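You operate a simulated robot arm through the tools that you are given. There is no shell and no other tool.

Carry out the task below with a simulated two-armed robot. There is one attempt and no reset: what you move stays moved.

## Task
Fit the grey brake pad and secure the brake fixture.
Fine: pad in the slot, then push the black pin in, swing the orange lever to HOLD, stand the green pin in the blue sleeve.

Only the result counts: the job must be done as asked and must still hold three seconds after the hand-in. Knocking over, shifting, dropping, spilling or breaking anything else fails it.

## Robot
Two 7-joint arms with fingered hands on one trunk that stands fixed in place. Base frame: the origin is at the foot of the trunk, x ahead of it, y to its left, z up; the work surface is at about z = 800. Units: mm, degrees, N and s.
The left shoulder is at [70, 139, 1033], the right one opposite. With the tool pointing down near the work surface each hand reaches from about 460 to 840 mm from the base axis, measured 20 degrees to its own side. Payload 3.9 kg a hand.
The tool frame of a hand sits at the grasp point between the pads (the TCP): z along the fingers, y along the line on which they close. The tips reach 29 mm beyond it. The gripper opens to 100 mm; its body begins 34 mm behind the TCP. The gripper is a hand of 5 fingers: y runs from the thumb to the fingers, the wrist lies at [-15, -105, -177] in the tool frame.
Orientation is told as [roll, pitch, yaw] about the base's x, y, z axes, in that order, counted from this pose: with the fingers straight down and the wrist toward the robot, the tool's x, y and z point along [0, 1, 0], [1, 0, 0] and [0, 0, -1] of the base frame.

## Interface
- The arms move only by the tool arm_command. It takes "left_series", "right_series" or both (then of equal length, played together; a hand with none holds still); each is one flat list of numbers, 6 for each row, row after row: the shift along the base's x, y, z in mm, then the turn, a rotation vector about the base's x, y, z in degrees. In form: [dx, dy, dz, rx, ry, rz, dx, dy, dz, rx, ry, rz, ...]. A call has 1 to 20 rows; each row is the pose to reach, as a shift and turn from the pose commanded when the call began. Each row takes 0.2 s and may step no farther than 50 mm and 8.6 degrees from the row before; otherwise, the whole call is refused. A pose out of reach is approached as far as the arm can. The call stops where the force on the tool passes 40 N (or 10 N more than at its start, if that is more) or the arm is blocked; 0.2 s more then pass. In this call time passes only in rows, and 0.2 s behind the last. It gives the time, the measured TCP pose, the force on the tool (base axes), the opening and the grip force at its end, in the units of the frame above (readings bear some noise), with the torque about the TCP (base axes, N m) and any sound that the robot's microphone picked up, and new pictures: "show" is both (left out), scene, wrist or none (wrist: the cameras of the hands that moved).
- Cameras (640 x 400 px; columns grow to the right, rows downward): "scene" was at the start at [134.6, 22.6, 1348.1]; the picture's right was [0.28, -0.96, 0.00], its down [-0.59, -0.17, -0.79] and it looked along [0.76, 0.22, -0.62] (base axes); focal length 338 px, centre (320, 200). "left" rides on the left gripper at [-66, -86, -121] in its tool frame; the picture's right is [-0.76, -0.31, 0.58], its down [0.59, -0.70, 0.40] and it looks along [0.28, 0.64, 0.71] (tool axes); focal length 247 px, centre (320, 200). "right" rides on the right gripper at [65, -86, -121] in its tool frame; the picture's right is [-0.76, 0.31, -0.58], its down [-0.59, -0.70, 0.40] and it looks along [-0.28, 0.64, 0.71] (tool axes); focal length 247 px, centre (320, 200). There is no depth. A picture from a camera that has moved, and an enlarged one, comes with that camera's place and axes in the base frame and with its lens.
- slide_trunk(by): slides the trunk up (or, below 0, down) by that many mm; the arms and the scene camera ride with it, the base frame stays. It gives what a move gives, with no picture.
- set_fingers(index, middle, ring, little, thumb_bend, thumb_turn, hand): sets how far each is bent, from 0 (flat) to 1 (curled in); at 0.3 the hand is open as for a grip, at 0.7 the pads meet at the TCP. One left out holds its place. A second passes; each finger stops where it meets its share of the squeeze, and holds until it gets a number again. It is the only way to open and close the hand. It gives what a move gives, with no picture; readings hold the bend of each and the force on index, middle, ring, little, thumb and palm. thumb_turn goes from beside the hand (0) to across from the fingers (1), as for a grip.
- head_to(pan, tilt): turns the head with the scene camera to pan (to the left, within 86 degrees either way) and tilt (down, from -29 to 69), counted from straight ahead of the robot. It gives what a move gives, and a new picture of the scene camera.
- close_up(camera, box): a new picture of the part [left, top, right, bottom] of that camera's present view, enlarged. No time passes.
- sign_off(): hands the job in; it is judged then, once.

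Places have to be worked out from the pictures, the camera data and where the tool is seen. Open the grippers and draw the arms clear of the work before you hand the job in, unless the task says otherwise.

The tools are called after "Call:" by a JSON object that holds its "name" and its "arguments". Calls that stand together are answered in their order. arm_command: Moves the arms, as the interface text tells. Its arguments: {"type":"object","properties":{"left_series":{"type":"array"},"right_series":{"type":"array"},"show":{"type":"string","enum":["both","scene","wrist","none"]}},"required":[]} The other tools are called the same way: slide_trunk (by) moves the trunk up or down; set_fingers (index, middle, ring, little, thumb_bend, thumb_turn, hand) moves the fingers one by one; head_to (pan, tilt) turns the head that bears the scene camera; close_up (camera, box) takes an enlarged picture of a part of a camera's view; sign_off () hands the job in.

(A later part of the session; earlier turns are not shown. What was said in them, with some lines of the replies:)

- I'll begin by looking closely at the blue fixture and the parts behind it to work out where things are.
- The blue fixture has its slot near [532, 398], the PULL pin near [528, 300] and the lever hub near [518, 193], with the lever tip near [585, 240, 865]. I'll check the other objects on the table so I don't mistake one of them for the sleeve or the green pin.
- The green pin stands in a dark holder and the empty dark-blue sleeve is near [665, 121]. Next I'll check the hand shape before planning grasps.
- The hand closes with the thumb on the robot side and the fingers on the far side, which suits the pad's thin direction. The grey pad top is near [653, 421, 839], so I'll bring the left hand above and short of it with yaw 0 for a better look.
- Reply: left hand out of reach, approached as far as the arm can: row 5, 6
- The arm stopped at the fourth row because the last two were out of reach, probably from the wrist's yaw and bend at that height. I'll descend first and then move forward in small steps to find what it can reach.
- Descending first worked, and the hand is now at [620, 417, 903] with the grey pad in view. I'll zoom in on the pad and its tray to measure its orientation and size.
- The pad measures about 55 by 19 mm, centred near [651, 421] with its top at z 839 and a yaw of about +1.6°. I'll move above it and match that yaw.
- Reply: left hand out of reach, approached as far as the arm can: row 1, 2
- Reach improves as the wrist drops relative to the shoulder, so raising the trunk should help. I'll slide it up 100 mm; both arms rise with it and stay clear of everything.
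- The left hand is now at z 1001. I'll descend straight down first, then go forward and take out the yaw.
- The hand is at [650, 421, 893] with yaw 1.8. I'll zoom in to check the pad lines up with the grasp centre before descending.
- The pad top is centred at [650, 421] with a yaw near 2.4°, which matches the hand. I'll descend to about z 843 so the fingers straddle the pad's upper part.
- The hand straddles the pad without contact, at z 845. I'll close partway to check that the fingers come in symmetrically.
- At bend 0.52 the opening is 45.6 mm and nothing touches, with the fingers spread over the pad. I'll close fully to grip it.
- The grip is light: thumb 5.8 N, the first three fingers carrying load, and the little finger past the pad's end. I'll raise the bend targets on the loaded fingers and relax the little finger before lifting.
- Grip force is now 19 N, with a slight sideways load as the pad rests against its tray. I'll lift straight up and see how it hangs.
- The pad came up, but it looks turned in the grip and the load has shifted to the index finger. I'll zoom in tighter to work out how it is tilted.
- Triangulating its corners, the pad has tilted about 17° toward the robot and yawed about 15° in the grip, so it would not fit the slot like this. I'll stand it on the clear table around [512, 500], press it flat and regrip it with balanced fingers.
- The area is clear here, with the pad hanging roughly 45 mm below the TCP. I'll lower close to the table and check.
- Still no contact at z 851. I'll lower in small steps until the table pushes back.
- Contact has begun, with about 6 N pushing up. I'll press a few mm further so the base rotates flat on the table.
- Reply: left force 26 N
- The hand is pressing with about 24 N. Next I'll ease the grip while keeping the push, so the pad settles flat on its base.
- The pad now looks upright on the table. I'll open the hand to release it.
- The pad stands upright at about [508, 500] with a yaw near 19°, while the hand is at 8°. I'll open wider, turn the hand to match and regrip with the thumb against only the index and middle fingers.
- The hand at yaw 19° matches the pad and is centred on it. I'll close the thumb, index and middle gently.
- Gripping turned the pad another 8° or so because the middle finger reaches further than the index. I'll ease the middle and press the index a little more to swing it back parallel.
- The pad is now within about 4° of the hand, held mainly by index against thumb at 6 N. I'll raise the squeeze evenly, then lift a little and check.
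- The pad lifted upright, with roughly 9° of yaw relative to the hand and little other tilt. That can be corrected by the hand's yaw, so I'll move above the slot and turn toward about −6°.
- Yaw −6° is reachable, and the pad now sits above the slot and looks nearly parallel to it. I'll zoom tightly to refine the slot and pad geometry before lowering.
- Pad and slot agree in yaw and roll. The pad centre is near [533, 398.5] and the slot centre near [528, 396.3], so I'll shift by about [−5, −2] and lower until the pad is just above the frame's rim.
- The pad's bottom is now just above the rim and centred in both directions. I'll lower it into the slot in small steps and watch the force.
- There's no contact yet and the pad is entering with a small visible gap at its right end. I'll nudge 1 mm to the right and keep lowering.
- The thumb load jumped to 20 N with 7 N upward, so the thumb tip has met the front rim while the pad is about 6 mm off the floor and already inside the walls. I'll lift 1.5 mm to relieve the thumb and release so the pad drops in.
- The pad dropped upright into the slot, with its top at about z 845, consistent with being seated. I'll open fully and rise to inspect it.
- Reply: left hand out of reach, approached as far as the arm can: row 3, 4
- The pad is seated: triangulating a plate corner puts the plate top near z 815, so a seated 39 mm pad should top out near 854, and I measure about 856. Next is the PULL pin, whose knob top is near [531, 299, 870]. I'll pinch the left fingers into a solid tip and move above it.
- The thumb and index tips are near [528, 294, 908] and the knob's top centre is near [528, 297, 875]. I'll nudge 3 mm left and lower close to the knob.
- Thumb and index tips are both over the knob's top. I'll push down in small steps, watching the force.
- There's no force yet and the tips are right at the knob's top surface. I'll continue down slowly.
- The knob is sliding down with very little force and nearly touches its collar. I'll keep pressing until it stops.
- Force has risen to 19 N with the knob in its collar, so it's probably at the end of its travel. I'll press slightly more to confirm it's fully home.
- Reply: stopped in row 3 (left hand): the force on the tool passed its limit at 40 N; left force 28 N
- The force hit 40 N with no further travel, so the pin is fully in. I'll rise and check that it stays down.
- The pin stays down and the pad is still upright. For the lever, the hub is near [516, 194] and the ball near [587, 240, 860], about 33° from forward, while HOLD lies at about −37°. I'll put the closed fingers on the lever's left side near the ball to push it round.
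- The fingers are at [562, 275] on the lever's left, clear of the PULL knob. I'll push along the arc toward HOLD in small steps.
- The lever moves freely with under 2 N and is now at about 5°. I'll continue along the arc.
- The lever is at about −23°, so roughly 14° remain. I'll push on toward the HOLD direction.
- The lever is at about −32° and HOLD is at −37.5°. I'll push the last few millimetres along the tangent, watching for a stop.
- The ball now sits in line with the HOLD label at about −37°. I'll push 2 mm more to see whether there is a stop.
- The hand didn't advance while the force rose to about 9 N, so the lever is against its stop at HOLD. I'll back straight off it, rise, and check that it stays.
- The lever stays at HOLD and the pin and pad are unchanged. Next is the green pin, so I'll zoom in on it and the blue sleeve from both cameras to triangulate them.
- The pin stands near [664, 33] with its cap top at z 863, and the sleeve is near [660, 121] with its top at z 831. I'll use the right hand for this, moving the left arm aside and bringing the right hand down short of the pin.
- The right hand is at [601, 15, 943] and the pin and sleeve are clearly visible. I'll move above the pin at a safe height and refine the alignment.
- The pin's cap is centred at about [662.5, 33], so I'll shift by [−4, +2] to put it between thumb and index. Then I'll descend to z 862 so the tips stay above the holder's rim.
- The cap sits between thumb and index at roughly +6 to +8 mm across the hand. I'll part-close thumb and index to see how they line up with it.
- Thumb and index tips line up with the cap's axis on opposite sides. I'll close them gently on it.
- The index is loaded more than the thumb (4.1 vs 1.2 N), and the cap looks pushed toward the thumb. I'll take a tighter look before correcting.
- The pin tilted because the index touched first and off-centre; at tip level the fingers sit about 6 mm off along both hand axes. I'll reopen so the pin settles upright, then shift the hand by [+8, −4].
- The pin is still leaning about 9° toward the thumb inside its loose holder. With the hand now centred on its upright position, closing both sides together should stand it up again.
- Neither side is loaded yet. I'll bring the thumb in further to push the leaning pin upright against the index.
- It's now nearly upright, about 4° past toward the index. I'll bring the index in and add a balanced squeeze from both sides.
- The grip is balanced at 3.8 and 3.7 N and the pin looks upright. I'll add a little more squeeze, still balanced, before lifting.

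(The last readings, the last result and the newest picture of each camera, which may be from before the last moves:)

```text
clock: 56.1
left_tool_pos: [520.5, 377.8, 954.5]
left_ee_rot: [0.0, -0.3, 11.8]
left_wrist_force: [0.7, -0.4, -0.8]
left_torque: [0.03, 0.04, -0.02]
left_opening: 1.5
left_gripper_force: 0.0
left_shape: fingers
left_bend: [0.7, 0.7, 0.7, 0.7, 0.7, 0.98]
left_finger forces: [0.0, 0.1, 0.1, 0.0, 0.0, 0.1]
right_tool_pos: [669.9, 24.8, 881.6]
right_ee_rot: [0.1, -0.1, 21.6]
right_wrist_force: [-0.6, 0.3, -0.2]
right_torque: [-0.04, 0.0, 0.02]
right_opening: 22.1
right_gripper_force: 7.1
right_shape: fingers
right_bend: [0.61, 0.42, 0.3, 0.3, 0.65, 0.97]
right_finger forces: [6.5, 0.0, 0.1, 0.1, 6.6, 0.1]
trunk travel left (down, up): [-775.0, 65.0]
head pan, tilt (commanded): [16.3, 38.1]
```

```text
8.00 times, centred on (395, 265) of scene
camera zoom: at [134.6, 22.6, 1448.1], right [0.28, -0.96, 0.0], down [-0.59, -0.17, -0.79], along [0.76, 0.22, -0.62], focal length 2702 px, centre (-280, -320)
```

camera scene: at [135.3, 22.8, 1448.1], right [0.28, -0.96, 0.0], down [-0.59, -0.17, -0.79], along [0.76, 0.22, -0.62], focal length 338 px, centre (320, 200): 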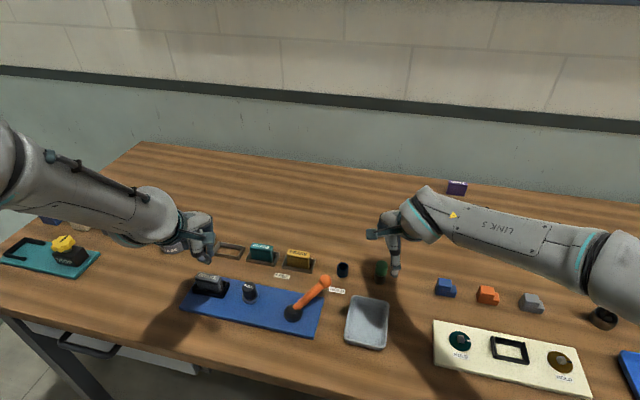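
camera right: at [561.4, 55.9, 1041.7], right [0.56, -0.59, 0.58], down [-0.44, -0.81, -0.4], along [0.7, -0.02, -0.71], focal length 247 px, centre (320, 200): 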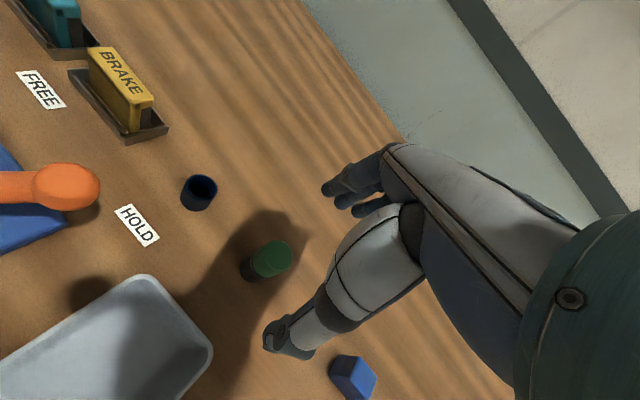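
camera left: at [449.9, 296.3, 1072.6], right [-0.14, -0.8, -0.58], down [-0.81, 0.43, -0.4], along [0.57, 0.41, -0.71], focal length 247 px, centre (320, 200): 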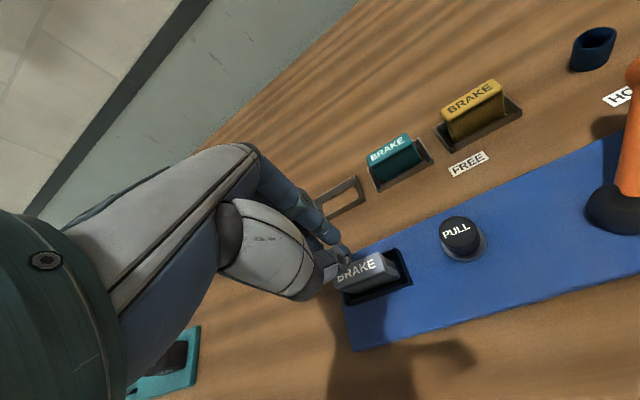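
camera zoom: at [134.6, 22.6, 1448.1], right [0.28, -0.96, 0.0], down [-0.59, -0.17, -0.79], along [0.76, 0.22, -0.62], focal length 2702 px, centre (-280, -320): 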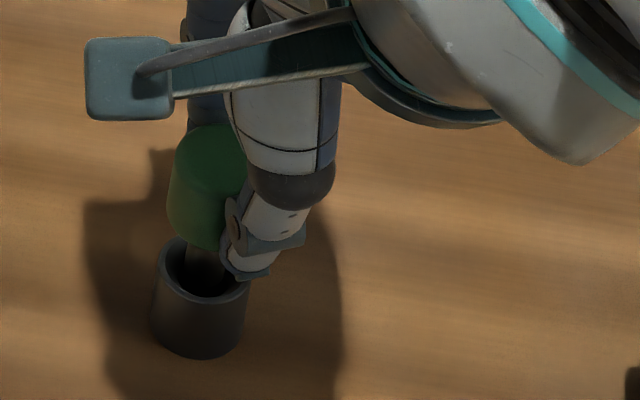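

The pin is rising cleanly with the holder staying put. I'll lift well clear and see the whole shaft.

Call:
{"name": "arm_command", "arguments": {"right_series": [0, 0, 15, 0, 0, 0, 0, 0, 30, 0, 0, 0, 0, 0, 48, 0, 0, 0], "show": "both"}}

Call:
{"name": "close_up", "arguments": {"camera": "right", "box": [220, 170, 360, 300]}}

Call:
{"name": "close_up", "arguments": {"camera": "scene", "box": [350, 215, 430, 285]}}

```text
clock: 56.9
left_tool_pos: [520.4, 378.7, 953.3]
left_ee_rot: [0.0, -0.4, 11.8]
left_wrist_force: [-0.3, 0.2, -0.2]
left_torque: [0.02, 0.0, 0.03]
left_opening: 1.7
left_gripper_force: 0.0
left_shape: fingers
left_bend: [0.7, 0.7, 0.7, 0.7, 0.7, 0.98]
left_finger forces: [0.0, 0.1, 0.0, 0.0, 0.1, 0.0]
right_tool_pos: [668.3, 23.1, 930.1]
right_ee_rot: [0.2, -0.1, 21.7]
right_wrist_force: [0.5, 0.2, -0.3]
right_torque: [-0.02, 0.01, -0.01]
right_opening: 22.4
right_gripper_force: 6.7
right_shape: fingers
right_bend: [0.61, 0.42, 0.3, 0.3, 0.65, 0.97]
right_finger forces: [6.5, 0.1, 0.1, 0.1, 6.6, 0.1]
trunk travel left (down, up): [-775.0, 65.0]
head pan, tilt (commanded): [16.3, 38.1]
camera scene: at [134.3, 22.6, 1448.1], right [0.28, -0.96, 0.0], down [-0.59, -0.17, -0.79], along [0.76, 0.22, -0.62], focal length 338 px, centre (320, 200)
camera right: at [563.8, 53.0, 1049.3], right [0.56, -0.59, 0.58], down [-0.44, -0.81, -0.4], along [0.7, -0.02, -0.71], focal length 247 px, centre (320, 200)
```

scene: 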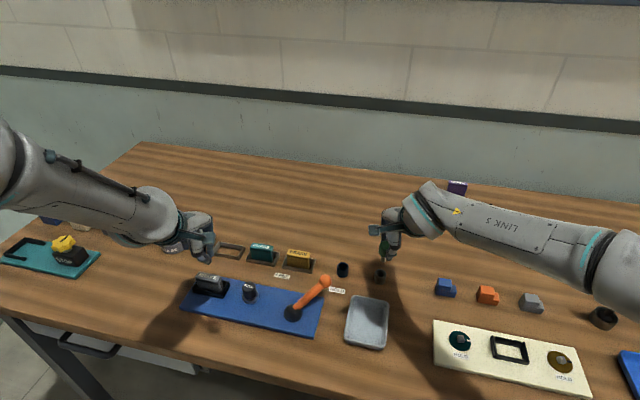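
right: 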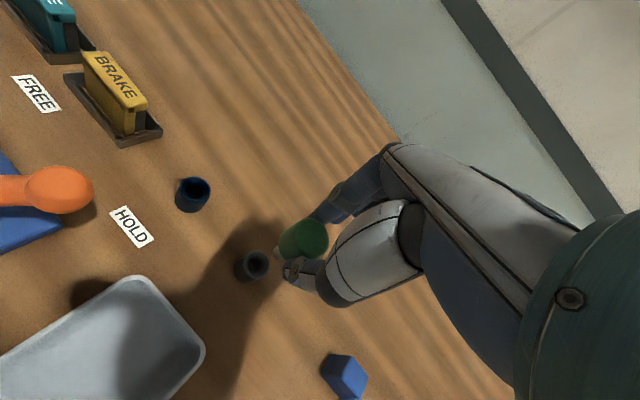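

```text
3.08 times, centred on (290, 235) of right
camera zoom: at [563.8, 53.0, 1049.3], right [0.56, -0.59, 0.58], down [-0.44, -0.81, -0.4], along [0.7, -0.02, -0.71], focal length 760 px, centre (412, 92)
```

zoom: 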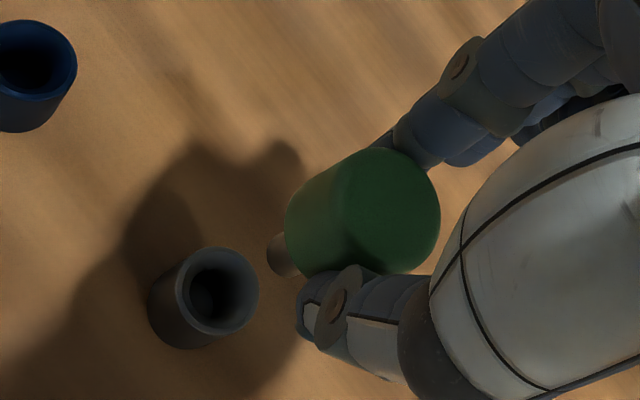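

```text
5.71 times, centred on (390, 250) of scene
camera zoom: at [134.3, 22.6, 1448.1], right [0.28, -0.96, 0.0], down [-0.59, -0.17, -0.79], along [0.76, 0.22, -0.62], focal length 1930 px, centre (-80, -86)
```

zoom: 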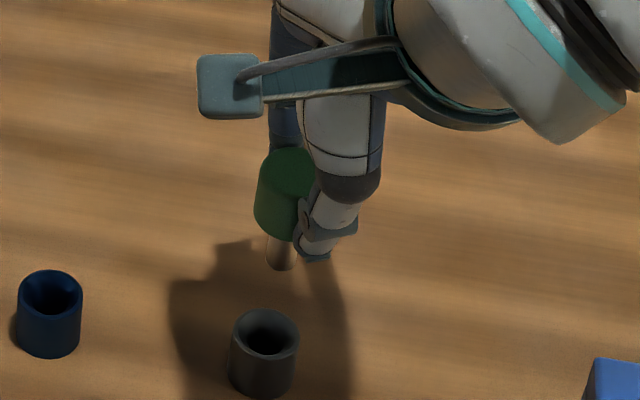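

The pin is out, held within 3–4° of vertical, with its tip about 54 mm below the TCP. The sleeve lies about [−0.7, +89] from the pin tip, so I'll carry it across at this height.

Call:
{"name": "arm_command", "arguments": {"right_series": [0, 22, 0, 0, 0, 0, 0, 45, 0, 0, 0, 0, -0.5, 67, 0, 0, 0, 0, -0.7, 89, 0, 0, 0, 0], "show": "both"}}

Call:
{"name": "close_up", "arguments": {"camera": "right", "box": [220, 170, 360, 300]}}

Call:
{"name": "close_up", "arguments": {"camera": "scene", "box": [310, 215, 390, 285]}}

```text
clock: 57.9
left_tool_pos: [520.0, 379.1, 954.5]
left_ee_rot: [0.0, -0.3, 11.8]
left_wrist_force: [-0.4, 0.3, 0.4]
left_torque: [0.02, -0.01, 0.05]
left_opening: 1.1
left_gripper_force: 0.0
left_shape: fingers
left_bend: [0.7, 0.7, 0.7, 0.7, 0.7, 0.98]
left_finger forces: [0.0, 0.0, 0.0, 0.0, 0.0, 0.0]
right_tool_pos: [669.0, 112.7, 931.0]
right_ee_rot: [0.0, -0.1, 21.7]
right_wrist_force: [0.3, 0.1, 0.0]
right_torque: [0.0, -0.04, 0.02]
right_opening: 22.0
right_gripper_force: 6.8
right_shape: fingers
right_bend: [0.61, 0.42, 0.3, 0.3, 0.65, 0.97]
right_finger forces: [6.5, 0.0, 0.0, 0.1, 6.7, 0.0]
trunk travel left (down, up): [-775.0, 65.0]
head pan, tilt (commanded): [16.3, 38.1]
camera scene: at [134.7, 23.8, 1448.1], right [0.28, -0.96, 0.0], down [-0.59, -0.17, -0.79], along [0.76, 0.22, -0.62], focal length 338 px, centre (320, 200)
camera right: at [563.5, 142.5, 1050.0], right [0.56, -0.59, 0.58], down [-0.44, -0.81, -0.4], along [0.7, -0.03, -0.71], focal length 247 px, centre (320, 200)
```

scene: 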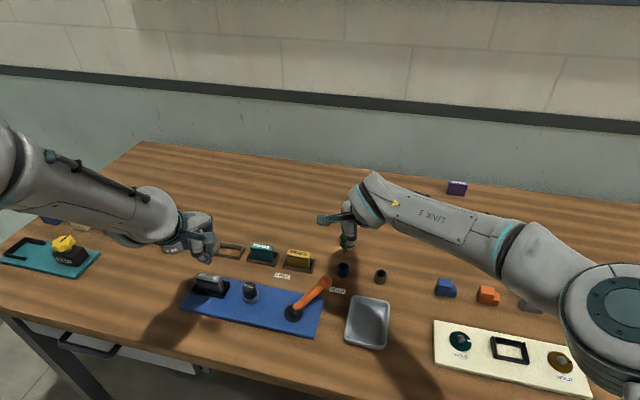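
right: 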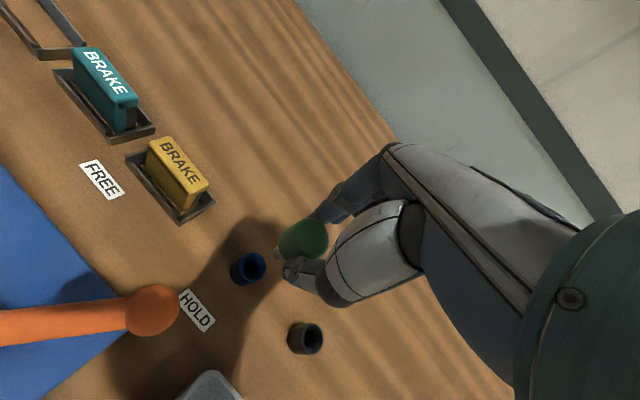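

```text
3.08 times, centred on (290, 235) of right
camera zoom: at [563.5, 142.5, 1050.0], right [0.56, -0.59, 0.58], down [-0.44, -0.81, -0.4], along [0.7, -0.03, -0.71], focal length 760 px, centre (412, 92)
```

zoom: 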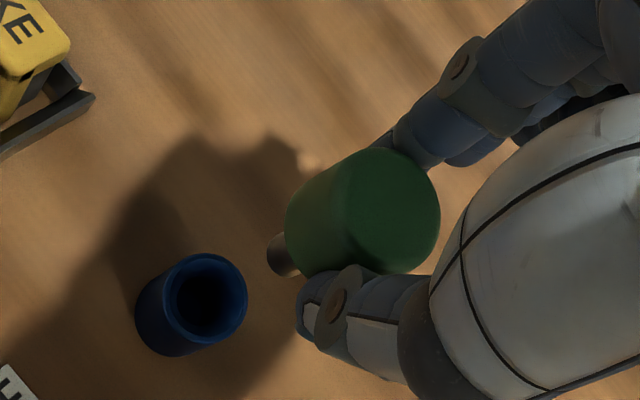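

```text
5.71 times, centred on (350, 250) of scene
camera zoom: at [134.7, 23.8, 1448.1], right [0.28, -0.96, 0.0], down [-0.59, -0.17, -0.79], along [0.76, 0.22, -0.62], focal length 1930 px, centre (149, -86)
```

zoom: 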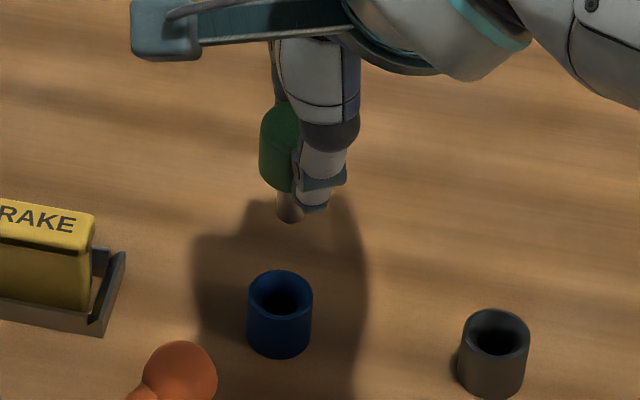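

Both cameras put the pin tip about 2–3 mm too far forward and 1 mm right of the sleeve's centre. I'll correct by [−2.7, +1] and lower to just above the sleeve.

Call:
{"name": "arm_command", "arguments": {"right_series": [-1.5, 0.6, -12, 0, 0, 0, -2.7, 1, -24, 0, 0, 0, -2.7, 1, -36, 0, 0, 0], "show": "none"}}

Call:
{"name": "close_up", "arguments": {"camera": "right", "box": [230, 180, 350, 290]}}

Call:
{"name": "close_up", "arguments": {"camera": "scene", "box": [320, 235, 370, 285]}}

```text
clock: 58.7
left_tool_pos: [520.5, 378.4, 953.5]
left_ee_rot: [-0.1, -0.3, 11.8]
left_wrist_force: [-0.2, -0.1, 0.6]
left_torque: [-0.01, -0.03, -0.03]
left_opening: 1.2
left_gripper_force: 0.1
left_shape: fingers
left_bend: [0.7, 0.7, 0.7, 0.7, 0.7, 0.98]
left_finger forces: [0.1, 0.0, 0.0, 0.0, 0.0, 0.0]
right_tool_pos: [666.5, 112.5, 894.7]
right_ee_rot: [0.0, -0.1, 21.8]
right_wrist_force: [-0.2, -0.1, -0.4]
right_torque: [0.01, 0.02, -0.01]
right_opening: 22.2
right_gripper_force: 6.8
right_shape: fingers
right_bend: [0.61, 0.42, 0.3, 0.3, 0.65, 0.97]
right_finger forces: [6.5, 0.0, 0.1, 0.0, 6.6, 0.0]
trunk travel left (down, up): [-775.0, 65.0]
head pan, tilt (commanded): [16.3, 38.1]
```

```text
3.64 times, centred on (290, 235) of right
camera zoom: at [561.2, 143.0, 1014.1], right [0.56, -0.59, 0.58], down [-0.44, -0.81, -0.4], along [0.7, -0.03, -0.71], focal length 898 px, centre (429, 73)
```

zoom: 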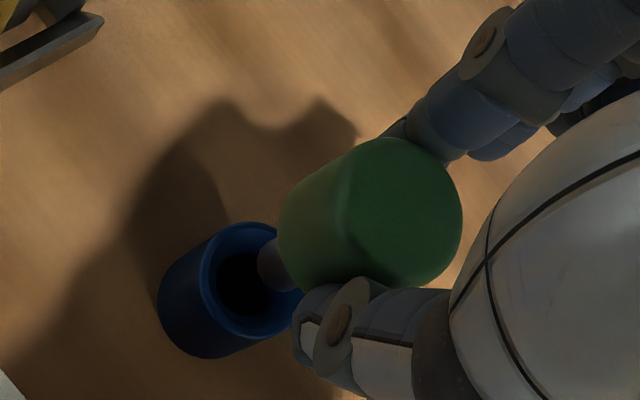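

```text
8.00 times, centred on (345, 260) of scene
camera zoom: at [134.9, 22.4, 1448.1], right [0.28, -0.96, 0.0], down [-0.59, -0.17, -0.79], along [0.76, 0.22, -0.62], focal length 2702 px, centre (120, -280)
```

zoom: 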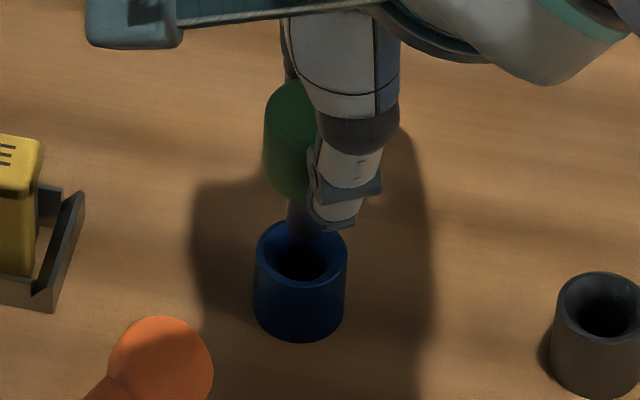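

The tip is centred over the sleeve within about a millimetre in both views. I'll lower it in slowly, watching for contact.

Call:
{"name": "arm_command", "arguments": {"right_series": [0, 0, -4, 0, 0, 0, 0, 0, -8, 0, 0, 0, 0, 0, -12, 0, 0, 0, 0, 0, -16, 0, 0, 0], "show": "none"}}

Call:
{"name": "close_up", "arguments": {"camera": "right", "box": [230, 180, 350, 290]}}

Call:
{"name": "close_up", "arguments": {"camera": "scene", "box": [320, 235, 370, 285]}}

```text
clock: 59.7
left_tool_pos: [521.2, 377.7, 954.6]
left_ee_rot: [0.1, -0.4, 11.8]
left_wrist_force: [-0.4, -0.9, -0.5]
left_torque: [-0.01, 0.02, 0.01]
left_opening: 1.7
left_gripper_force: 0.0
left_shape: fingers
left_bend: [0.7, 0.7, 0.7, 0.7, 0.7, 0.98]
left_finger forces: [0.0, 0.0, 0.0, 0.1, 0.1, 0.0]
right_tool_pos: [667.3, 113.4, 879.8]
right_ee_rot: [0.1, -0.2, 21.7]
right_wrist_force: [0.1, -0.2, -0.7]
right_torque: [0.03, 0.01, 0.01]
right_opening: 22.3
right_gripper_force: 6.3
right_shape: fingers
right_bend: [0.61, 0.42, 0.3, 0.3, 0.65, 0.97]
right_finger forces: [6.5, 0.1, 0.0, 0.0, 6.6, 0.0]
trunk travel left (down, up): [-775.0, 65.0]
head pan, tilt (commanded): [16.3, 38.1]
```

```text
3.64 times, centred on (290, 235) of right
camera zoom: at [561.3, 143.6, 998.5], right [0.56, -0.59, 0.58], down [-0.43, -0.81, -0.4], along [0.7, -0.02, -0.71], focal length 898 px, centre (429, 73)
```

zoom: 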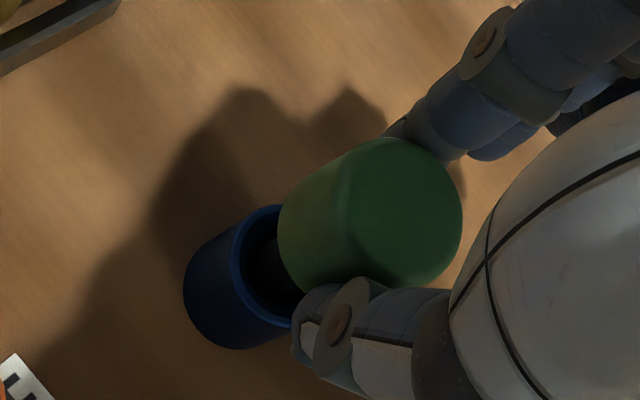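

```text
8.00 times, centred on (345, 260) of scene
camera zoom: at [134.9, 22.6, 1448.1], right [0.28, -0.96, 0.0], down [-0.59, -0.17, -0.79], along [0.76, 0.22, -0.62], focal length 2702 px, centre (120, -280)
```

zoom: 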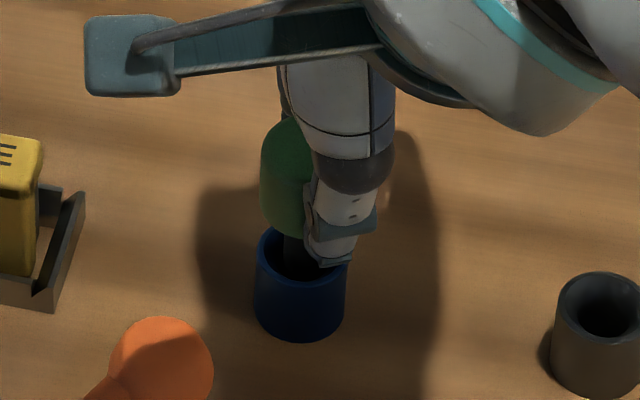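

The shaft is inside the sleeve with no contact force. I'll continue lowering to the seated height.

Call:
{"name": "arm_command", "arguments": {"right_series": [0, 0, -4, 0, 0, 0, 0, 0, -8, 0, 0, 0, 0, 0, -12, 0, 0, 0], "show": "none"}}

Call:
{"name": "close_up", "arguments": {"camera": "right", "box": [230, 180, 350, 290]}}

Call:
{"name": "close_up", "arguments": {"camera": "scene", "box": [320, 235, 370, 285]}}

```text
clock: 60.5
left_tool_pos: [519.8, 377.6, 954.4]
left_ee_rot: [0.0, -0.3, 11.8]
left_wrist_force: [-0.5, 0.6, -0.4]
left_torque: [0.01, 0.0, -0.03]
left_opening: 1.1
left_gripper_force: 0.0
left_shape: fingers
left_bend: [0.7, 0.7, 0.7, 0.7, 0.7, 0.98]
left_finger forces: [0.1, 0.0, 0.0, 0.0, 0.0, 0.1]
right_tool_pos: [666.5, 114.0, 867.4]
right_ee_rot: [0.0, -0.1, 21.7]
right_wrist_force: [0.0, -0.1, 0.2]
right_torque: [0.02, 0.0, 0.01]
right_opening: 22.3
right_gripper_force: 6.4
right_shape: fingers
right_bend: [0.61, 0.42, 0.3, 0.3, 0.65, 0.97]
right_finger forces: [6.5, 0.1, 0.0, 0.0, 6.6, 0.0]
trunk travel left (down, up): [-775.0, 65.0]
head pan, tilt (commanded): [16.3, 38.1]
```

```text
3.64 times, centred on (290, 235) of right
camera zoom: at [561.1, 143.9, 986.8], right [0.56, -0.59, 0.58], down [-0.44, -0.81, -0.4], along [0.7, -0.03, -0.71], focal length 898 px, centre (429, 73)
```

zoom: 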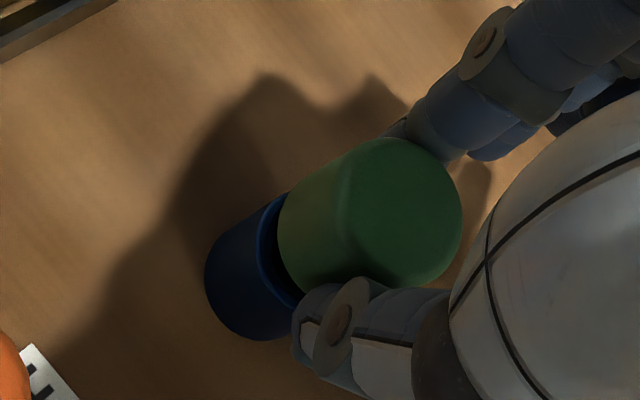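

```text
8.00 times, centred on (345, 260) of scene
camera zoom: at [134.7, 22.6, 1448.1], right [0.28, -0.96, 0.0], down [-0.59, -0.17, -0.79], along [0.76, 0.22, -0.62], focal length 2702 px, centre (120, -280)
```

zoom: 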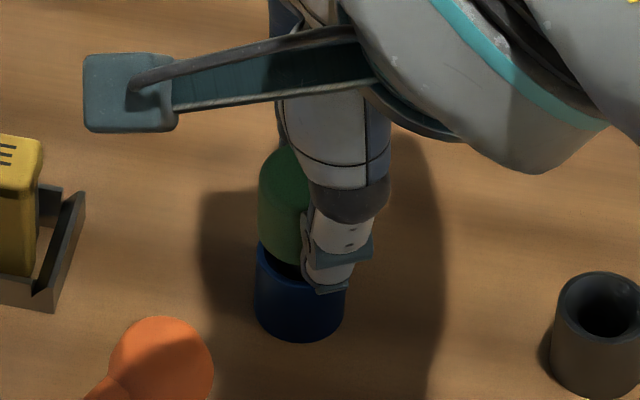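

Nearly seated at z 867 with no contact. I'll lower the last few millimetres carefully.

Call:
{"name": "arm_command", "arguments": {"right_series": [0, 0, -2, 0, 0, 0, 0, 0, -4, 0, 0, 0, 0, 0, -5, 0, 0, 0], "show": "none"}}

Call:
{"name": "close_up", "arguments": {"camera": "scene", "box": [320, 235, 370, 285]}}

```text
clock: 61.3
left_tool_pos: [519.8, 377.6, 954.0]
left_ee_rot: [0.0, -0.4, 11.8]
left_wrist_force: [0.5, -0.7, 0.0]
left_torque: [0.02, -0.02, 0.01]
left_opening: 1.1
left_gripper_force: 0.1
left_shape: fingers
left_bend: [0.7, 0.7, 0.7, 0.7, 0.7, 0.98]
left_finger forces: [0.0, 0.1, 0.0, 0.0, 0.0, 0.1]
right_tool_pos: [667.1, 113.6, 862.3]
right_ee_rot: [0.0, -0.2, 21.7]
right_wrist_force: [-0.8, 0.1, 2.5]
right_torque: [0.03, -0.04, 0.0]
right_opening: 22.0
right_gripper_force: 6.5
right_shape: fingers
right_bend: [0.61, 0.42, 0.3, 0.3, 0.65, 0.97]
right_finger forces: [7.1, 0.0, 0.1, 0.0, 6.7, 0.1]
trunk travel left (down, up): [-775.0, 65.0]
head pan, tilt (commanded): [16.3, 38.1]
```

```text
8.00 times, centred on (345, 260) of scene
camera zoom: at [134.0, 22.4, 1448.3], right [0.28, -0.96, 0.0], down [-0.59, -0.17, -0.79], along [0.76, 0.22, -0.62], focal length 2702 px, centre (120, -280)
```

zoom: 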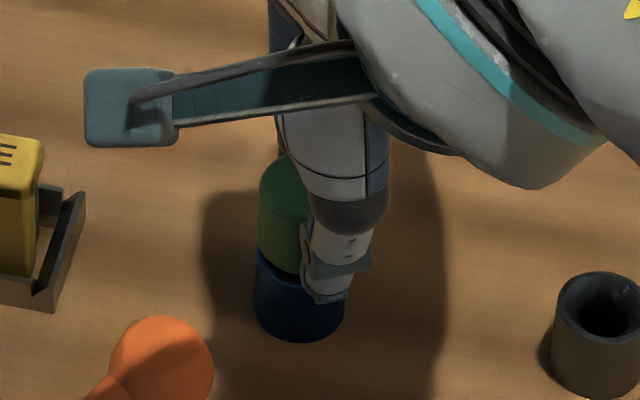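

The pin has bottomed out: 2.5 N upward at z 862, the same height as in its original holder. I'll release both sides evenly.

Call:
{"name": "set_fingers", "arguments": {"hand": "right", "index": 0.58, "thumb_bend": 0.61}}

Call:
{"name": "set_fingers", "arguments": {"hand": "right", "index": 0.4, "middle": 0.38, "thumb_bend": 0.38}}

Call:
{"name": "close_up", "arguments": {"camera": "right", "box": [230, 180, 350, 290]}}

Call:
{"name": "close_up", "arguments": {"camera": "scene", "box": [320, 235, 370, 285]}}

```text
clock: 62.3
left_tool_pos: [519.3, 379.2, 953.3]
left_ee_rot: [0.1, -0.2, 11.9]
left_wrist_force: [0.5, 0.4, 0.0]
left_torque: [0.0, 0.01, 0.0]
left_opening: 1.6
left_gripper_force: 0.1
left_shape: fingers
left_bend: [0.7, 0.7, 0.7, 0.7, 0.7, 0.98]
left_finger forces: [0.0, 0.0, 0.1, 0.0, 0.1, 0.0]
right_tool_pos: [666.2, 115.0, 861.5]
right_ee_rot: [0.1, -0.1, 21.7]
right_wrist_force: [0.4, -0.2, -1.4]
right_torque: [-0.03, 0.02, -0.02]
right_opening: 28.0
right_gripper_force: 0.1
right_shape: fingers
right_bend: [0.57, 0.42, 0.3, 0.3, 0.61, 0.97]
right_finger forces: [0.1, 0.1, 0.0, 0.0, 0.0, 0.1]
trunk travel left (down, up): [-775.0, 65.0]
head pan, tilt (commanded): [16.3, 38.1]
```

```text
clock: 63.3
left_tool_pos: [520.3, 377.8, 954.1]
left_ee_rot: [0.0, -0.3, 11.9]
left_wrist_force: [0.2, -0.2, 0.2]
left_torque: [0.0, 0.01, 0.01]
left_opening: 1.5
left_gripper_force: 0.0
left_shape: fingers
left_bend: [0.7, 0.7, 0.7, 0.7, 0.7, 0.98]
left_finger forces: [0.0, 0.0, 0.1, 0.0, 0.0, 0.0]
right_tool_pos: [666.6, 114.1, 861.1]
right_ee_rot: [0.1, -0.1, 21.6]
right_wrist_force: [-0.4, 0.5, -0.2]
right_torque: [0.0, 0.02, 0.0]
right_opening: 77.0
right_gripper_force: 0.1
right_shape: fingers
right_bend: [0.4, 0.38, 0.3, 0.3, 0.38, 0.97]
right_finger forces: [0.0, 0.1, 0.0, 0.0, 0.0, 0.2]
trunk travel left (down, up): [-775.0, 65.0]
head pan, tilt (commanded): [16.3, 38.1]
```

```text
3.64 times, centred on (290, 235) of right
camera zoom: at [561.3, 143.8, 981.2], right [0.56, -0.59, 0.58], down [-0.43, -0.81, -0.4], along [0.7, -0.03, -0.71], focal length 898 px, centre (429, 73)
```

zoom: 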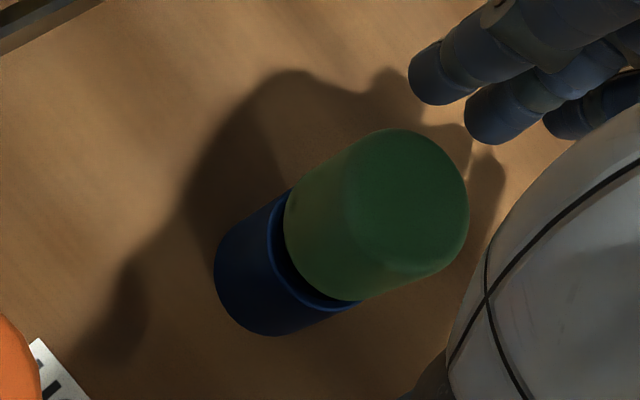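

```text
8.00 times, centred on (345, 260) of scene
camera zoom: at [134.6, 22.6, 1448.1], right [0.28, -0.96, 0.0], down [-0.59, -0.17, -0.79], along [0.76, 0.22, -0.62], focal length 2702 px, centre (120, -280)
```

zoom: 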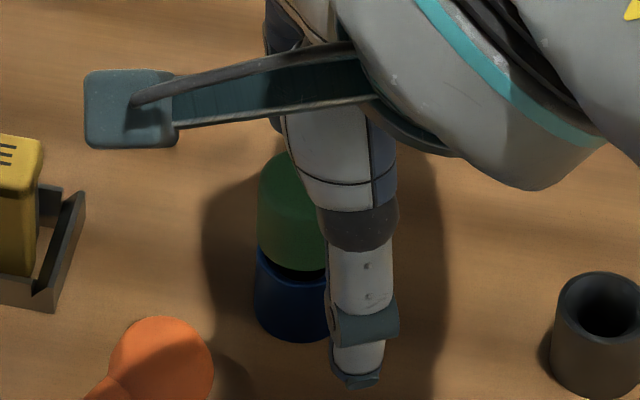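

The pin is released and standing in the blue sleeve. I'll open the right hand fully, rise straight up and withdraw both arms.

Call:
{"name": "set_fingers", "arguments": {"hand": "right", "index": 0.3, "middle": 0.3, "ring": 0.3, "little": 0.3, "thumb_bend": 0.3}}

Call:
{"name": "arm_command", "arguments": {"right_series": [0, 0, 15, 0, 0, 0, 0, 0, 40, 0, 0, 0, 0, 0, 70, 0, 0, 0, -10, -20, 95, 0, 0, 0, -30, -50, 115, 0, 0, 0, -55, -85, 135, 0, 0, 0], "show": "both"}}

Call:
{"name": "close_up", "arguments": {"camera": "scene", "box": [310, 230, 410, 300]}}

```text
clock: 64.3
left_tool_pos: [520.2, 379.0, 954.7]
left_ee_rot: [0.1, -0.2, 11.7]
left_wrist_force: [0.5, 0.1, 0.2]
left_torque: [-0.02, -0.01, 0.02]
left_opening: 1.3
left_gripper_force: 0.0
left_shape: fingers
left_bend: [0.7, 0.7, 0.7, 0.7, 0.7, 0.98]
left_finger forces: [0.1, 0.0, 0.0, 0.1, 0.2, 0.1]
right_tool_pos: [666.1, 114.7, 862.3]
right_ee_rot: [0.2, -0.1, 21.7]
right_wrist_force: [0.1, -0.2, -0.4]
right_torque: [0.0, -0.03, 0.02]
right_opening: 98.5
right_gripper_force: 0.0
right_shape: fingers
right_bend: [0.3, 0.3, 0.3, 0.3, 0.3, 0.97]
right_finger forces: [0.1, 0.0, 0.0, 0.0, 0.1, 0.0]
trunk travel left (down, up): [-775.0, 65.0]
head pan, tilt (commanded): [16.3, 38.1]
```

```text
clock: 65.7
left_tool_pos: [519.7, 377.0, 956.1]
left_ee_rot: [0.0, -0.3, 11.8]
left_wrist_force: [0.4, -0.3, 1.1]
left_torque: [0.04, 0.01, -0.02]
left_opening: 1.3
left_gripper_force: 0.0
left_shape: fingers
left_bend: [0.7, 0.7, 0.7, 0.7, 0.7, 0.98]
left_finger forces: [0.0, 0.0, 0.1, 0.0, 0.1, 0.0]
right_tool_pos: [608.6, 27.2, 997.5]
right_ee_rot: [0.2, -0.2, 21.8]
right_wrist_force: [0.4, -0.5, -0.2]
right_torque: [0.03, 0.0, 0.0]
right_opening: 98.4
right_gripper_force: 0.1
right_shape: fingers
right_bend: [0.3, 0.3, 0.3, 0.3, 0.3, 0.98]
right_finger forces: [0.0, 0.1, 0.1, 0.1, 0.0, 0.1]
trunk travel left (down, up): [-775.0, 65.0]
head pan, tilt (commanded): [16.3, 38.1]
camera scene: at [132.8, 20.7, 1448.3], right [0.28, -0.96, 0.0], down [-0.59, -0.17, -0.79], along [0.76, 0.22, -0.62], focal length 338 px, centre (320, 200)
camera right: at [503.8, 56.5, 1117.3], right [0.56, -0.59, 0.58], down [-0.43, -0.81, -0.4], along [0.7, -0.02, -0.71], focal length 247 px, centre (320, 200)
```

scene: 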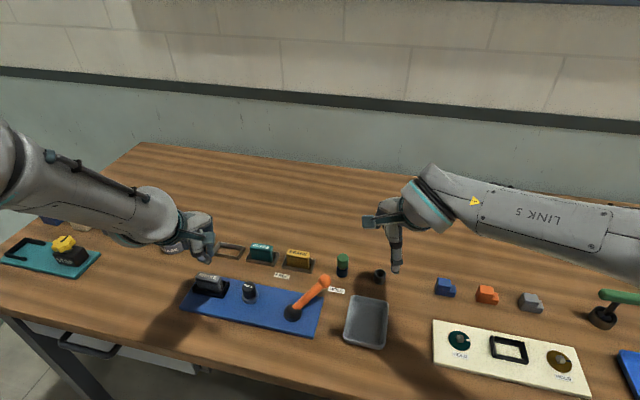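
right: 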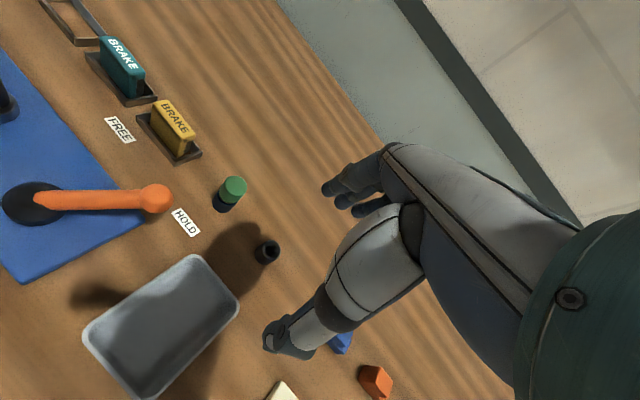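

```text
5.71 times, centred on (360, 265) of scene
camera zoom: at [132.8, 20.7, 1448.3], right [0.28, -0.96, 0.0], down [-0.59, -0.17, -0.79], along [0.76, 0.22, -0.62], focal length 1930 px, centre (91, -171)
```

zoom: 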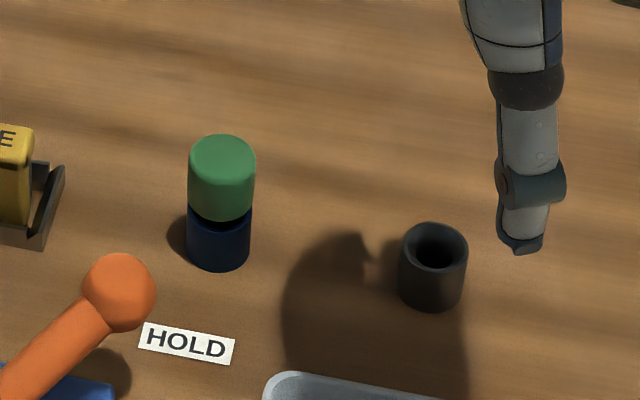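

The green pin stands upright in the sleeve and the lever is at HOLD. I'll draw both arms clear now and open the left hand afterwards.

Call:
{"name": "arm_command", "arguments": {"left_series": [-10, 4, 28, 0, 0, 2, -20, 8, 56, 0, 0, 4, -30, 12, 84, 0, 0, 6, -40, 16, 112, 0, 0, 8, -50, 20, 140, 0, 0, 10], "right_series": [-12, -10, 35, 0, 0, 0, -24, -20, 70, 0, 0, 0, -36, -30, 105, 0, 0, 0, -48, -40, 140, 0, 0, 0, -58, -50, 175, 0, 0, 0], "show": "both"}}

Call:
{"name": "set_fingers", "arguments": {"hand": "left", "index": 0.3, "middle": 0.3, "ring": 0.3, "little": 0.3, "thumb_bend": 0.3}}

Call:
{"name": "close_up", "arguments": {"camera": "scene", "box": [170, 230, 310, 330]}}

Call:
{"name": "close_up", "arguments": {"camera": "scene", "box": [270, 230, 410, 330]}}

Call:
{"name": "close_up", "arguments": {"camera": "left", "box": [300, 150, 600, 350]}}

```text
clock: 66.9
left_tool_pos: [467.9, 396.9, 1096.0]
left_ee_rot: [0.0, -0.4, 21.8]
left_wrist_force: [0.4, 0.1, 0.3]
left_torque: [0.0, 0.02, 0.02]
left_opening: 1.4
left_gripper_force: 0.0
left_shape: fingers
left_bend: [0.7, 0.7, 0.7, 0.7, 0.7, 0.98]
left_finger forces: [0.0, 0.0, 0.0, 0.0, 0.0, 0.1]
right_tool_pos: [551.8, -22.1, 1174.2]
right_ee_rot: [0.2, -0.2, 21.7]
right_wrist_force: [-0.4, -0.3, 0.6]
right_torque: [0.03, 0.01, -0.01]
right_opening: 98.4
right_gripper_force: 0.0
right_shape: fingers
right_bend: [0.3, 0.3, 0.3, 0.3, 0.3, 0.98]
right_finger forces: [0.0, 0.0, 0.0, 0.0, 0.1, 0.1]
trunk travel left (down, up): [-775.0, 65.0]
head pan, tilt (commanded): [16.3, 38.1]
camera scene: at [133.1, 21.2, 1448.2], right [0.28, -0.96, 0.0], down [-0.59, -0.17, -0.79], along [0.76, 0.22, -0.62], focal length 338 px, centre (320, 200)
camera right: at [446.1, 7.7, 1293.1], right [0.56, -0.59, 0.58], down [-0.43, -0.81, -0.4], along [0.7, -0.02, -0.71], focal length 247 px, centre (320, 200)
camera left: at [412.0, 302.7, 1214.8], right [0.0, -0.81, -0.58], down [-0.87, 0.29, -0.4], along [0.5, 0.5, -0.71], focal length 247 px, centre (320, 200)
```

scene: 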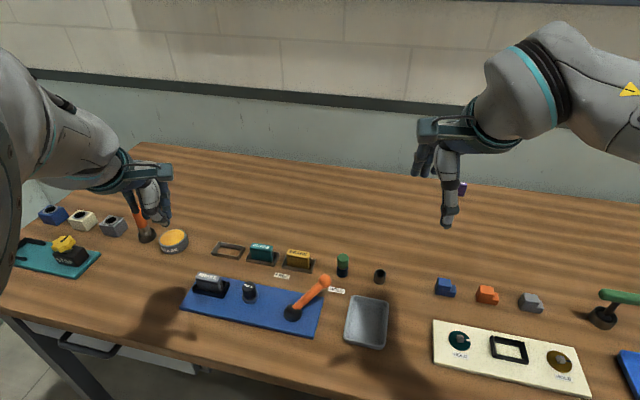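
right: 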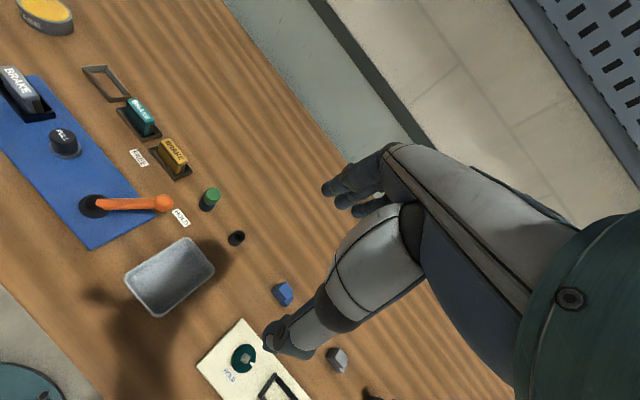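
left: 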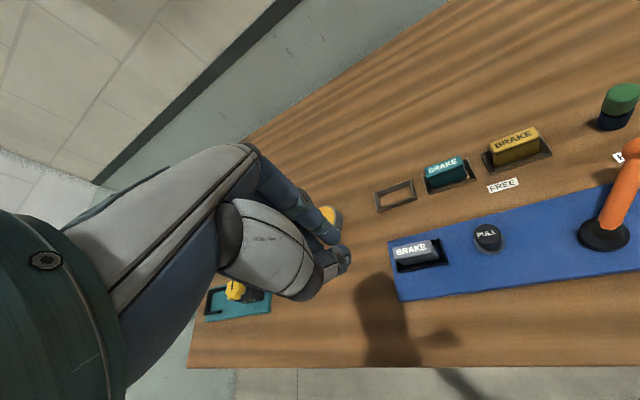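

```text
clock: 67.9
left_tool_pos: [469.5, 398.6, 1094.5]
left_ee_rot: [-0.1, -0.4, 21.9]
left_wrist_force: [-0.1, -0.3, 1.0]
left_torque: [0.01, 0.03, 0.02]
left_opening: 98.0
left_gripper_force: 0.2
left_shape: fingers
left_bend: [0.3, 0.3, 0.3, 0.3, 0.3, 0.98]
left_finger forces: [0.1, 0.1, 0.0, 0.0, 0.1, 0.0]
right_tool_pos: [552.7, -20.1, 1172.0]
right_ee_rot: [0.2, -0.2, 21.7]
right_wrist_force: [-0.1, 0.3, 0.1]
right_torque: [0.0, 0.01, 0.01]
right_opening: 98.9
right_gripper_force: 0.0
right_shape: fingers
right_bend: [0.3, 0.3, 0.3, 0.3, 0.3, 0.98]
right_finger forces: [0.0, 0.0, 0.0, 0.0, 0.1, 0.1]
trunk travel left (down, up): [-775.0, 65.0]
head pan, tilt (commanded): [16.3, 38.1]
```

```text
4.00 times, centred on (240, 280) of scene
camera zoom: at [134.3, 22.4, 1448.2], right [0.28, -0.96, 0.0], down [-0.59, -0.17, -0.79], along [0.76, 0.22, -0.62], focal length 1351 px, centre (640, -120)
```

zoom: 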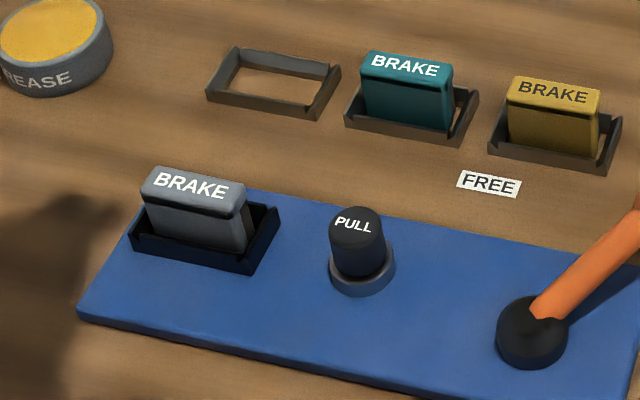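

```text
4.00 times, centred on (340, 280) of scene
camera zoom: at [134.3, 22.4, 1448.2], right [0.28, -0.96, 0.0], down [-0.59, -0.17, -0.79], along [0.76, 0.22, -0.62], focal length 1351 px, centre (240, -120)
```

zoom: 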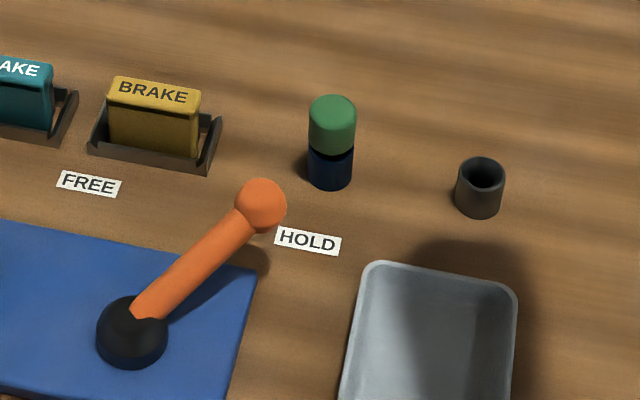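

```text
2.00 times, centred on (450, 250) of left
camera zoom: at [413.3, 303.8, 1213.7], right [0.0, -0.82, -0.58], down [-0.87, 0.29, -0.4], along [0.49, 0.5, -0.71], focal length 494 px, centre (60, 100)
```

zoom: 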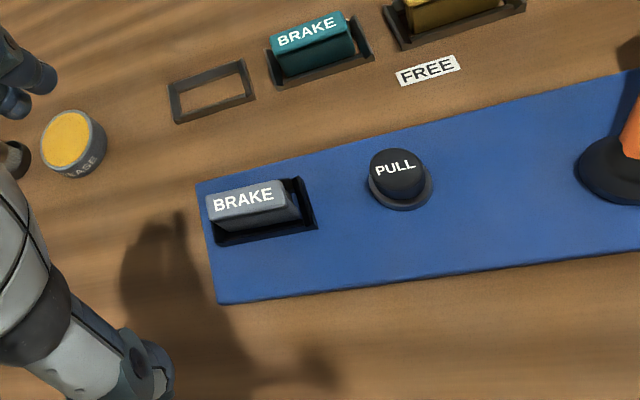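

Everything looks in place from here. I'll do one last close check that the pad sits level and fully down in the slot.

Call:
{"name": "close_up", "arguments": {"camera": "left", "box": [365, 215, 465, 285]}}

Call:
{"name": "close_up", "arguments": {"camera": "scene", "box": [185, 260, 245, 305]}}

Call:
{"name": "close_up", "arguments": {"camera": "scene", "box": [240, 230, 300, 275]}}

Call:
{"name": "close_up", "arguments": {"camera": "right", "box": [0, 50, 120, 170]}}

```text
5.71 times, centred on (415, 250) of left
camera zoom: at [413.3, 303.8, 1213.7], right [0.0, -0.82, -0.58], down [-0.87, 0.29, -0.4], along [0.49, 0.5, -0.71], focal length 1411 px, centre (-223, -86)
```

zoom: 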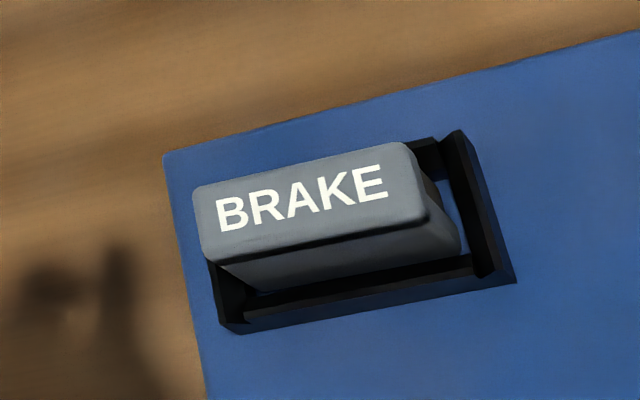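

```text
8.89 times, centred on (215, 282) of scene
camera zoom: at [134.3, 22.4, 1448.2], right [0.28, -0.96, 0.0], down [-0.59, -0.17, -0.79], along [0.76, 0.22, -0.62], focal length 3002 px, centre (1253, -533)
```

zoom: 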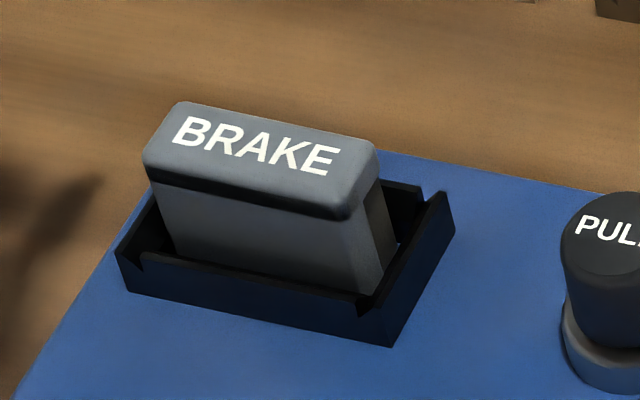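

```text
8.89 times, centred on (270, 252) of scene
camera zoom: at [134.3, 22.4, 1448.2], right [0.28, -0.96, 0.0], down [-0.59, -0.17, -0.79], along [0.76, 0.22, -0.62], focal length 3002 px, centre (764, -267)
```

zoom: 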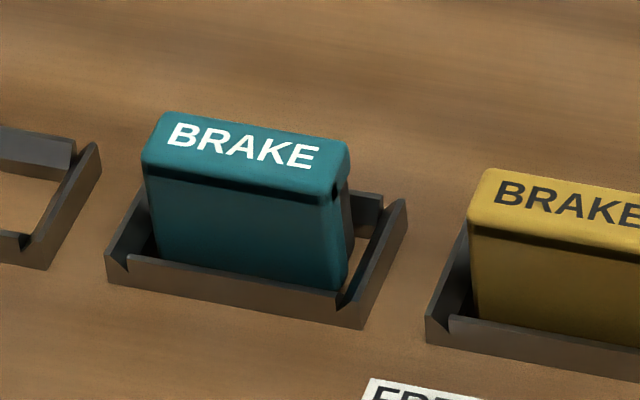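

```text
3.33 times, centred on (60, 110) of right
camera zoom: at [447.6, 9.0, 1292.2], right [0.56, -0.59, 0.58], down [-0.43, -0.81, -0.4], along [0.7, -0.02, -0.71], focal length 823 px, centre (1187, 500)
```

zoom: 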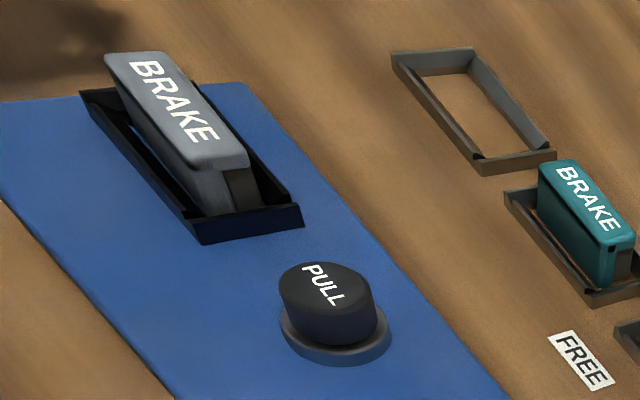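

The pad's top edge runs parallel to the slot frame in both views and it sits at its seated height. The PULL pin is down in its collar, the lever is against its stop at HOLD, and the green pin stands in the blue sleeve. Both hands are open and clear, so I'm handing the job in.

Call:
{"name": "sign_off", "arguments": {}}

```text
The job is handed in.
```

I fitted the grey brake pad and secured the fixture, and the job is handed in. I haven't seen the verdict. At the last camera check, just before hand-in:

- **Pad:** it is in the slot, level with the frame and resting on the slot floor.
- **Black pin:** it is fully in; it stopped moving under a 40 N push and stayed down afterwards.
- **Orange lever:** it is against its stop, in line with the HOLD label.
- **Green pin:** it stands upright in the blue sleeve.

The pad turned in the grip on the first lift, so I stood it on the open table and regripped it before fitting it. The green pin leaned in its holder during the first grip attempt, so I straightened it before lifting it out.

I saw nothing else knocked over or moved. Both hands are open and clear of the work, and the trunk is 100 mm higher than at the start.
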